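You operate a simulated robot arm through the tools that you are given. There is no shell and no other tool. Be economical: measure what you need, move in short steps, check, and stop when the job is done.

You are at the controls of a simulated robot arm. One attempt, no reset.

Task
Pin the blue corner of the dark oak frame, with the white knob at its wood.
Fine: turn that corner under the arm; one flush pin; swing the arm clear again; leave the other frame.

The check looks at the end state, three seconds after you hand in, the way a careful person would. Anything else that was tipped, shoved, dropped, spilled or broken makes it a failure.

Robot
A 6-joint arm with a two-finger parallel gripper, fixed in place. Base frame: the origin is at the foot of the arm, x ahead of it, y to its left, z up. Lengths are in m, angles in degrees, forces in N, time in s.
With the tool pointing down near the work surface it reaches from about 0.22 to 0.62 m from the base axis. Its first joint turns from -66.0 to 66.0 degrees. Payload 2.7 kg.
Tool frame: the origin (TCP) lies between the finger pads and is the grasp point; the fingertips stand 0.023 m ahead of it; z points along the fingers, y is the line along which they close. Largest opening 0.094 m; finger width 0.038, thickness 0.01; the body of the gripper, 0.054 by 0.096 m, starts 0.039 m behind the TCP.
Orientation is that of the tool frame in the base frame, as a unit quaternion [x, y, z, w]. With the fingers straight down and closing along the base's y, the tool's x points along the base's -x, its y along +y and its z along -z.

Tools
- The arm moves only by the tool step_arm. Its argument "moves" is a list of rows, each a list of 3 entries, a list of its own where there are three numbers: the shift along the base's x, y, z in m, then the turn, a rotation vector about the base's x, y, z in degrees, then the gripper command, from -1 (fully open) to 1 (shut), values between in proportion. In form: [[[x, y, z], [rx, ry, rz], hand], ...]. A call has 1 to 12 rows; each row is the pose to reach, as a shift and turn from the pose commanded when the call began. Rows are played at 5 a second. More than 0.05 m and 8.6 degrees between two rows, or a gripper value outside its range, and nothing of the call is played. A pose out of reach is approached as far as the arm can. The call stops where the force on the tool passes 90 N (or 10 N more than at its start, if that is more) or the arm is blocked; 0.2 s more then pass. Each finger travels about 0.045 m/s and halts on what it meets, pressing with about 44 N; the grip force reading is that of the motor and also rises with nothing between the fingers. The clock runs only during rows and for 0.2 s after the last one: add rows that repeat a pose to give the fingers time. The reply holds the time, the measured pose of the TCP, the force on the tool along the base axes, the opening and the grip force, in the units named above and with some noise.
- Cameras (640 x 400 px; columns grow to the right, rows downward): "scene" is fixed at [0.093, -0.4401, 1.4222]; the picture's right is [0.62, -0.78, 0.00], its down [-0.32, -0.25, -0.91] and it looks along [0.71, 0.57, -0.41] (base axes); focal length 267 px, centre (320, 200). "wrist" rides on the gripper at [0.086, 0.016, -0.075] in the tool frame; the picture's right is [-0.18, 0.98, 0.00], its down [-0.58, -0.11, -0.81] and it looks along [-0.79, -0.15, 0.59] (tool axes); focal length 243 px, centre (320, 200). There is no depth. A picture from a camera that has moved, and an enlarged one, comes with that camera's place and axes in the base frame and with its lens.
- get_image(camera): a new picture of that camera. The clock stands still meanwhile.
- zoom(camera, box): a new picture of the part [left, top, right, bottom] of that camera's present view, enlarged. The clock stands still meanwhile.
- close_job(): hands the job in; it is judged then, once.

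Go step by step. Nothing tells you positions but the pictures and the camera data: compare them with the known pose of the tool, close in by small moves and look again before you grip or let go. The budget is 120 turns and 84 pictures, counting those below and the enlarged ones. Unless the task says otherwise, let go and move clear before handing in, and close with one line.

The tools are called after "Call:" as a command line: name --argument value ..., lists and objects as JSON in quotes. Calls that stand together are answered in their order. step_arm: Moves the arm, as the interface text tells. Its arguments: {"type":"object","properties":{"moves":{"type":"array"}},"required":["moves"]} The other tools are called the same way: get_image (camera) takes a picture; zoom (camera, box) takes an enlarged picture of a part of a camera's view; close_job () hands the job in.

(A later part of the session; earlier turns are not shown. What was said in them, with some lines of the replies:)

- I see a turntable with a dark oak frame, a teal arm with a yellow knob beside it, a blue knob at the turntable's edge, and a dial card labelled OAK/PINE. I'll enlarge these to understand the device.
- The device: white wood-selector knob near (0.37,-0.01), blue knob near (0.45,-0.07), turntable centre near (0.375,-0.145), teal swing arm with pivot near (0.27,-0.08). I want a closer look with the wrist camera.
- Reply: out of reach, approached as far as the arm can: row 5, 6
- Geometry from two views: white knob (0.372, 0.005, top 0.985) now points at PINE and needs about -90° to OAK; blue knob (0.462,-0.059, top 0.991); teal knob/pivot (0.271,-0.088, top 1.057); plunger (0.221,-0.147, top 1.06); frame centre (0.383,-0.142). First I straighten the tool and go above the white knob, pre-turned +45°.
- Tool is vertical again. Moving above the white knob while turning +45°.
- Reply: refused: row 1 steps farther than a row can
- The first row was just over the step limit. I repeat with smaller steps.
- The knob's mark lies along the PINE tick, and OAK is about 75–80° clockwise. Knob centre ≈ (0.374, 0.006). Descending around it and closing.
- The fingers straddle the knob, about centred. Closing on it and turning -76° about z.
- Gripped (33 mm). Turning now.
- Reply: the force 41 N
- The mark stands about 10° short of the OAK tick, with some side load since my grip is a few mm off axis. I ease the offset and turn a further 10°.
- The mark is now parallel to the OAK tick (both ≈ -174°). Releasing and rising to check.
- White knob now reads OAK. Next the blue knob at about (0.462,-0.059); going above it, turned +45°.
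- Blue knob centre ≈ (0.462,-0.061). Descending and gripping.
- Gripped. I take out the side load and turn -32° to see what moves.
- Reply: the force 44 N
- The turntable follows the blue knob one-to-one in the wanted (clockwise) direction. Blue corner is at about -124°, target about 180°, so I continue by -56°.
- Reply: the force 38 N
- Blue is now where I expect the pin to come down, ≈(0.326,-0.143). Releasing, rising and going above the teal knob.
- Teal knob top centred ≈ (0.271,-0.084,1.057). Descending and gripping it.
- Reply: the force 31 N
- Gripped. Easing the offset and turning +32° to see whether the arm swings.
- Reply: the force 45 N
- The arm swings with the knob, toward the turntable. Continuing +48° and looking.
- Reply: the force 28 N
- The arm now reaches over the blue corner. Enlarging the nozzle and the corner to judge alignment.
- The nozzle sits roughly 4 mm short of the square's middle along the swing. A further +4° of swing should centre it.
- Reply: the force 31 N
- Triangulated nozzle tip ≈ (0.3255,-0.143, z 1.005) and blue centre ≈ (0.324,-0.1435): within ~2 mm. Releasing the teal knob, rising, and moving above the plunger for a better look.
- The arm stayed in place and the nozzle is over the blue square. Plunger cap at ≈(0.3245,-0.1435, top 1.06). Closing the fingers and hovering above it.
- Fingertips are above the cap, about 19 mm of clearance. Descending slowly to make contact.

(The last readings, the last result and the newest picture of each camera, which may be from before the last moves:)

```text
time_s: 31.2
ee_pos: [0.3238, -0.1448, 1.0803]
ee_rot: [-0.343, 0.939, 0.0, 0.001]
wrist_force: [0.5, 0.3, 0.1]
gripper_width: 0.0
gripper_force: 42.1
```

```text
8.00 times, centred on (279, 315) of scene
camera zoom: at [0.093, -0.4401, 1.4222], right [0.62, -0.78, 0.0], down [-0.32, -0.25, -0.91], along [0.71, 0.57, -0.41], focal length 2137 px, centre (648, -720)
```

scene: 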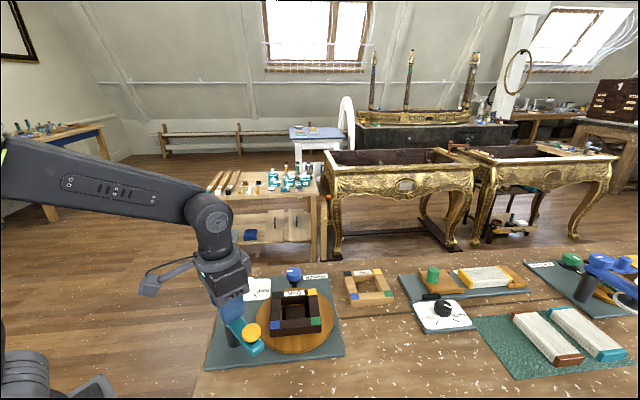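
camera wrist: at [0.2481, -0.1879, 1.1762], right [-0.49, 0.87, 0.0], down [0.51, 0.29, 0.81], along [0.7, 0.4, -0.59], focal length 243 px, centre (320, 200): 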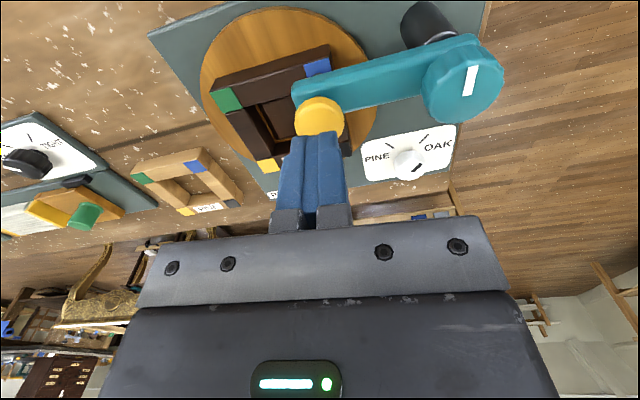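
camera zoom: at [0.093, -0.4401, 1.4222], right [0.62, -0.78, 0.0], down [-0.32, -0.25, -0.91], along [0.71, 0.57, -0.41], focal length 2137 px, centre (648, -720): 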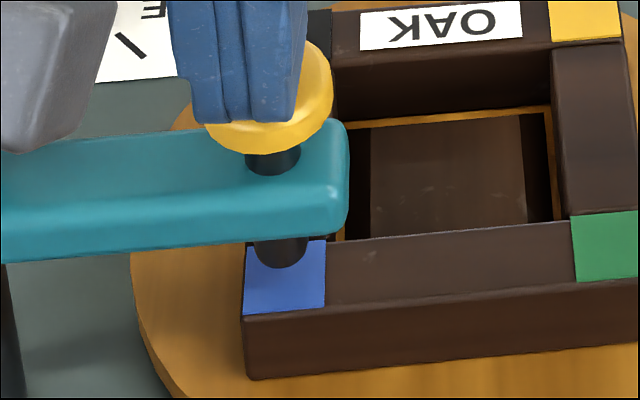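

Almost touching. Now pressing down in small steps.

Call:
step_arm --moves '[[[0.002, 0, -0.002], [0, 0, 0], 1], [[0.002, 0, -0.004], [0, 0, 0], 1], [[0.002, 0, -0.006], [0, 0, 0], 1], [[0.002, 0, -0.008], [0, 0, 0], 1]]'

Call:
zoom --camera "scene" --box '[239, 290, 319, 340]'

```text
time_s: 32.2
ee_pos: [0.3257, -0.1472, 1.0726]
ee_rot: [-0.342, 0.94, 0.0, 0.001]
wrist_force: [-0.5, -0.7, 1.0]
gripper_width: 0.0
gripper_force: 42.4
```

```text
8.00 times, centred on (279, 315) of scene
camera zoom: at [0.093, -0.4401, 1.4222], right [0.62, -0.78, 0.0], down [-0.32, -0.25, -0.91], along [0.71, 0.57, -0.41], focal length 2137 px, centre (648, -720)
```

zoom: 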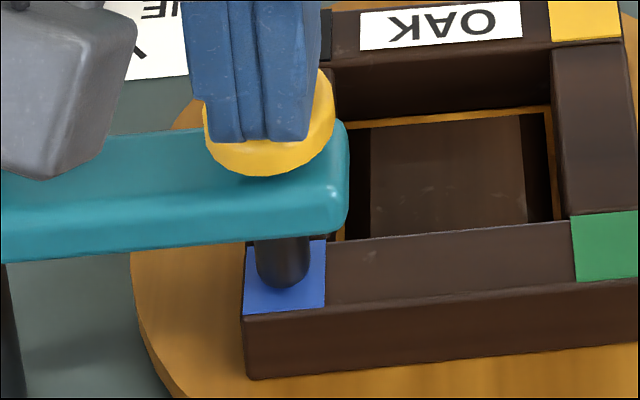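

The plunger goes down freely; the nozzle is nearly at the wood. Continuing in small steps until it resists.

Call:
step_arm --moves '[[[0, 0.001, -0.001], [0, 0, 0], 1], [[0, 0.001, -0.002], [0, 0, 0], 1], [[0, 0.001, -0.003], [0, 0, 0], 1], [[0, 0.001, -0.004], [0, 0, 0], 1], [[0, 0.001, -0.004], [0, 0, 0], 1]]'

Call:
zoom --camera "scene" --box '[239, 290, 319, 340]'

```text
time_s: 33.4
ee_pos: [0.3257, -0.1456, 1.0693]
ee_rot: [-0.341, 0.94, -0.001, 0.002]
wrist_force: [-4.3, -6.3, 19.6]
gripper_width: 0.0002
gripper_force: 42.6
```

```text
8.00 times, centred on (279, 315) of scene
camera zoom: at [0.0926, -0.4402, 1.4222], right [0.62, -0.78, 0.0], down [-0.32, -0.25, -0.91], along [0.71, 0.57, -0.41], focal length 2137 px, centre (648, -720)
```

zoom: 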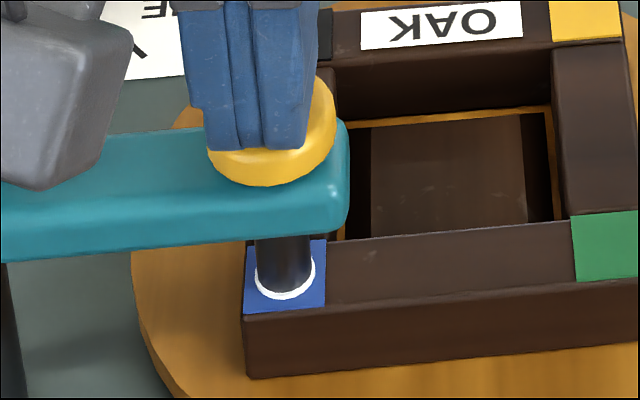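

The nozzle has met the wood (20 N) and a white ring shows around it. Looking closer before deciding whether to press more.

Call:
zoom --camera "scene" --box '[264, 315, 288, 330]'

Call:
zoom --camera "wrist" --box '[256, 20, 384, 140]'

```text
16.00 times, centred on (276, 322) of scene
camera zoom: at [0.0926, -0.4402, 1.4222], right [0.62, -0.78, 0.0], down [-0.32, -0.25, -0.91], along [0.71, 0.57, -0.41], focal length 4274 px, centre (1024, -1760)
```

zoom: 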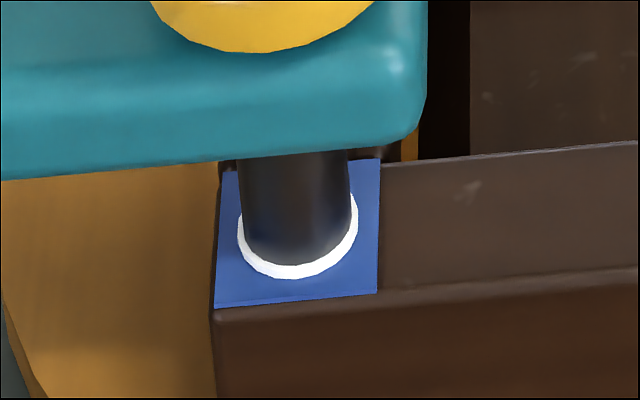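

```text
3.33 times, centred on (320, 80) of wrist
camera zoom: at [0.2481, -0.1886, 1.1448], right [-0.49, 0.87, 0.0], down [0.51, 0.29, 0.81], along [0.7, 0.39, -0.59], focal length 809 px, centre (320, 600)
```

zoom: 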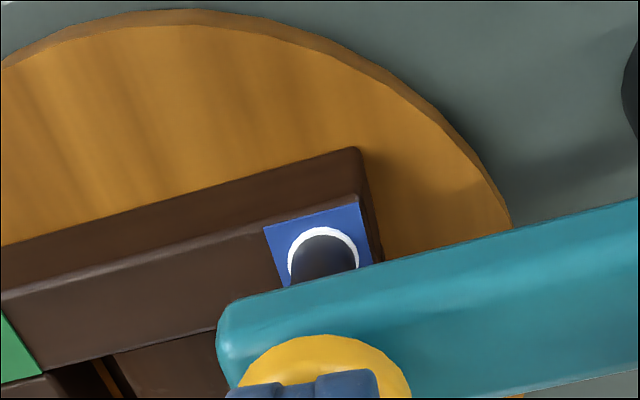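

A white pin head has appeared under the nozzle, well centred on the blue square. Lifting off to inspect.

Call:
step_arm --moves '[[[0, 0, 0.004], [0, 0, 0], 1], [[0, 0, 0.01], [0, 0, 0], 1], [[0, 0, 0.03], [0, 0, 0], 1], [[0, 0, 0.06], [0, 0, 0], 1], [[0, 0, 0.09], [0, 0, 0], 1]]'

Call:
zoom --camera "scene" --box '[247, 300, 311, 340]'

Call:
get_image --camera "wrist"

```text
time_s: 34.6
ee_pos: [0.3268, -0.1467, 1.1601]
ee_rot: [-0.342, 0.94, 0.0, 0.0]
wrist_force: [0.2, 0.3, 0.5]
gripper_width: 0.0
gripper_force: 42.4
```

```text
10.00 times, centred on (279, 320) of scene
camera zoom: at [0.093, -0.4401, 1.4222], right [0.62, -0.78, 0.0], down [-0.32, -0.25, -0.91], along [0.71, 0.57, -0.41], focal length 2671 px, centre (730, -1000)
```

zoom: 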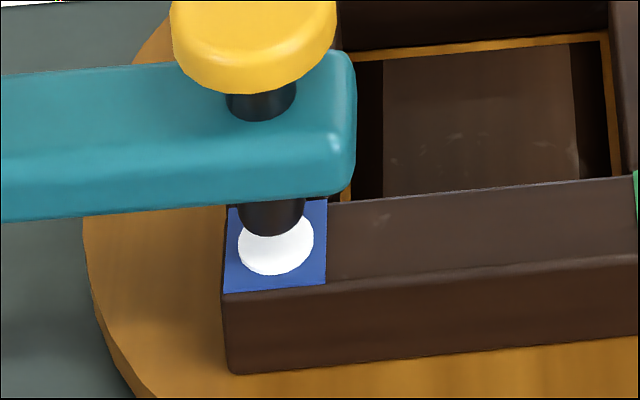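

```text
35 pictures are left
camera wrist: at [0.25, -0.1909, 1.2341], right [-0.49, 0.87, 0.0], down [0.52, 0.29, 0.81], along [0.7, 0.4, -0.59], focal length 243 px, centre (320, 200)
```

wrist: 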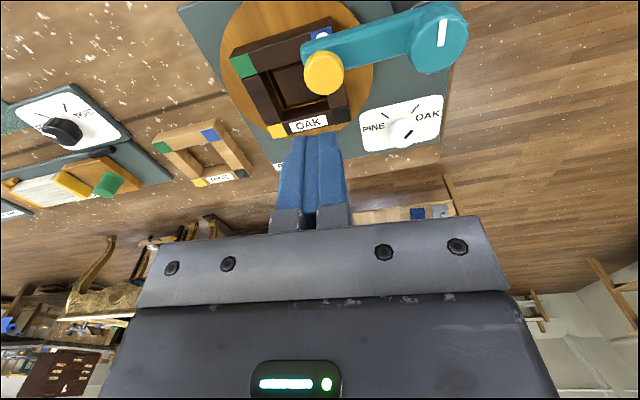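

A flat white pin is set in the blue corner, and the plunger came back up. Now back to the teal knob to swing the arm clear.

Call:
step_arm --moves '[[[-0.028, 0.03, 0], [0, 0, 2], 0.4], [[-0.056, 0.06, 0], [0, 0, 4], -0.4], [[-0.056, 0.06, 0], [0, 0, 5], -0.4], [[-0.056, 0.06, -0.03], [0, 0, 5], -0.4], [[-0.056, 0.06, -0.06], [0, 0, 5], -0.4], [[-0.056, 0.06, -0.06], [0, 0, 5], -0.4]]'

Call:
get_image --camera "wrist"

```text
time_s: 36.0
ee_pos: [0.2683, -0.0854, 1.0997]
ee_rot: [-0.383, 0.924, 0.0, 0.001]
wrist_force: [-0.2, 0.1, -0.4]
gripper_width: 0.0657
gripper_force: 0.1
```

```text
34 pictures are left
camera wrist: at [0.1958, -0.1364, 1.1749], right [-0.56, 0.83, 0.0], down [0.49, 0.33, 0.81], along [0.67, 0.46, -0.59], focal length 243 px, centre (320, 200)
```

wrist: 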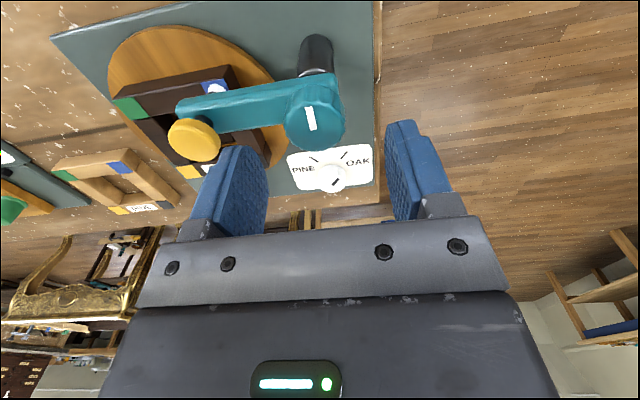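

Knob lies between the fingers. Descending and gripping.

Call:
step_arm --moves '[[[0.002, -0.002, -0.02], [0, 0, 0], -0.4], [[0.002, -0.002, -0.038], [0, 0, 0], -0.4], [[0.002, -0.002, -0.038], [0, 0, 0], 0], [[0.002, -0.002, -0.038], [0, 0, 0], 0.4], [[0.002, -0.002, -0.038], [0, 0, 0], 0.4], [[0.002, -0.002, -0.038], [0, 0, 0], 0.4]]'

```text
time_s: 37.4
ee_pos: [0.2721, -0.0876, 1.0602]
ee_rot: [-0.383, 0.924, -0.001, 0.002]
wrist_force: [15.5, -17.3, -9.2]
gripper_width: 0.0357
gripper_force: 45.1
```

Gripped. Swinging back by about -84°.

Call:
step_arm --moves '[[[0.001, -0.001, 0], [0, 0, -8], 0.4], [[0.001, -0.001, 0], [0, 0, -16], 0.4], [[0.001, -0.001, 0], [0, 0, -24], 0.4], [[0.001, -0.001, 0], [0, 0, -32], 0.4], [[0.001, -0.001, 0], [0, 0, -40], 0.4], [[0, 0, 0], [0, 0, -48], 0.4], [[0, 0, 0], [0, 0, -56], 0.4], [[0, 0, 0], [0, 0, -64], 0.4], [[0, 0, 0], [0, 0, -72], 0.4], [[0, 0, 0], [0, 0, -80], 0.4], [[0, 0, 0], [0, 0, -85], 0.4], [[0, 0, 0], [0, 0, -85], 0.4]]'

Call:
zoom --camera "scene" --box '[195, 265, 355, 365]'

```text
time_s: 40.0
ee_pos: [0.2735, -0.0886, 1.0612]
ee_rot: [0.343, 0.939, -0.001, 0.002]
wrist_force: [21.0, 0.9, -9.1]
gripper_width: 0.0356
gripper_force: 44.9
```

```text
4.00 times, centred on (275, 315) of scene
camera zoom: at [0.0937, -0.4401, 1.4221], right [0.62, -0.78, 0.0], down [-0.32, -0.25, -0.91], along [0.71, 0.57, -0.41], focal length 1068 px, centre (500, -260)
```

zoom: 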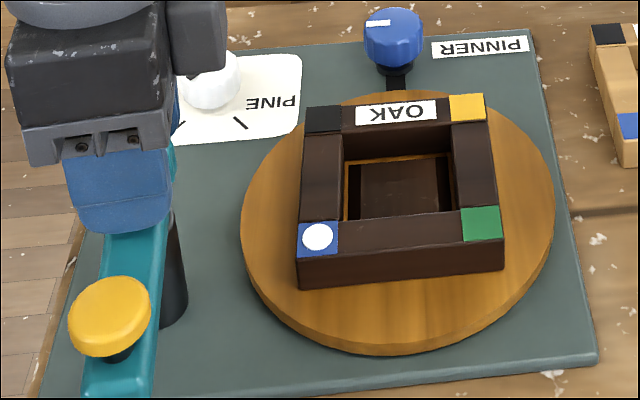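

The arm is clear of the frame, and the single pin is visible, centred on blue. Releasing and withdrawing upward, with a closer look at the pin.

Call:
step_arm --moves '[[[0, 0, 0], [0, 0, 0], 0], [[0, 0, 0], [0, 0, 0], -0.4], [[0, 0, 0], [0, 0, 0], -0.4], [[0, 0, 0.04], [0, 0, 0], -0.4], [[0, 0, 0.08], [0, 0, 0], -0.4], [[0, 0, 0.12], [0, 0, 0], -0.4], [[0, 0.02, 0.16], [0, 0, 0], -0.4]]'

Call:
zoom --camera "scene" --box '[262, 312, 290, 334]'

Call:
zoom --camera "scene" --box '[195, 255, 403, 385]'

```text
time_s: 41.6
ee_pos: [0.2717, -0.0649, 1.2237]
ee_rot: [0.342, 0.94, 0.0, 0.001]
wrist_force: [-0.3, 0.3, 0.7]
gripper_width: 0.0658
gripper_force: 0.2
```

```text
16.00 times, centred on (276, 323) of scene
camera zoom: at [0.0929, -0.4401, 1.4222], right [0.62, -0.78, 0.0], down [-0.32, -0.25, -0.91], along [0.71, 0.57, -0.41], focal length 4274 px, centre (1024, -1768)
```

zoom: 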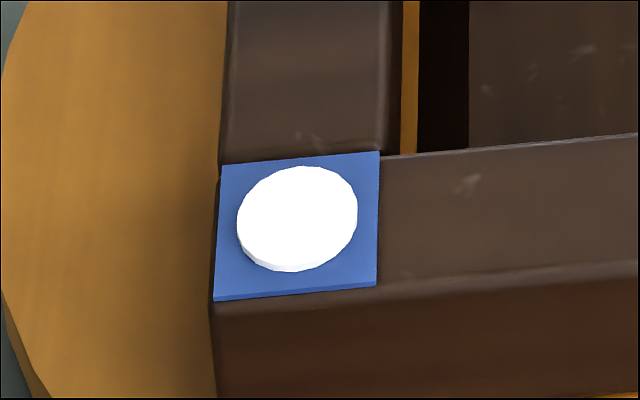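

```text
3.08 times, centred on (299, 320) of scene
camera zoom: at [0.0929, -0.4401, 1.4222], right [0.62, -0.78, 0.0], down [-0.32, -0.25, -0.91], along [0.71, 0.57, -0.41], focal length 822 px, centre (385, -169)
```

zoom: 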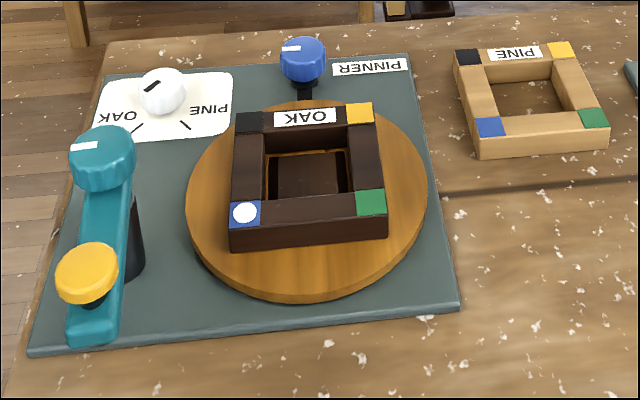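

The pin sits flat and centred on the blue corner, and the swing arm is back at its rest position. The selector reads OAK, the pine frame is untouched and the gripper is clear, so I'm handing in.

Call:
close_job

```text
The job is handed in.
```

I set the white knob to OAK and turned the blue corner under the arm. One pin went in, centred and looking flush in the pictures. The arm is swung clear again and the pine frame was not touched.
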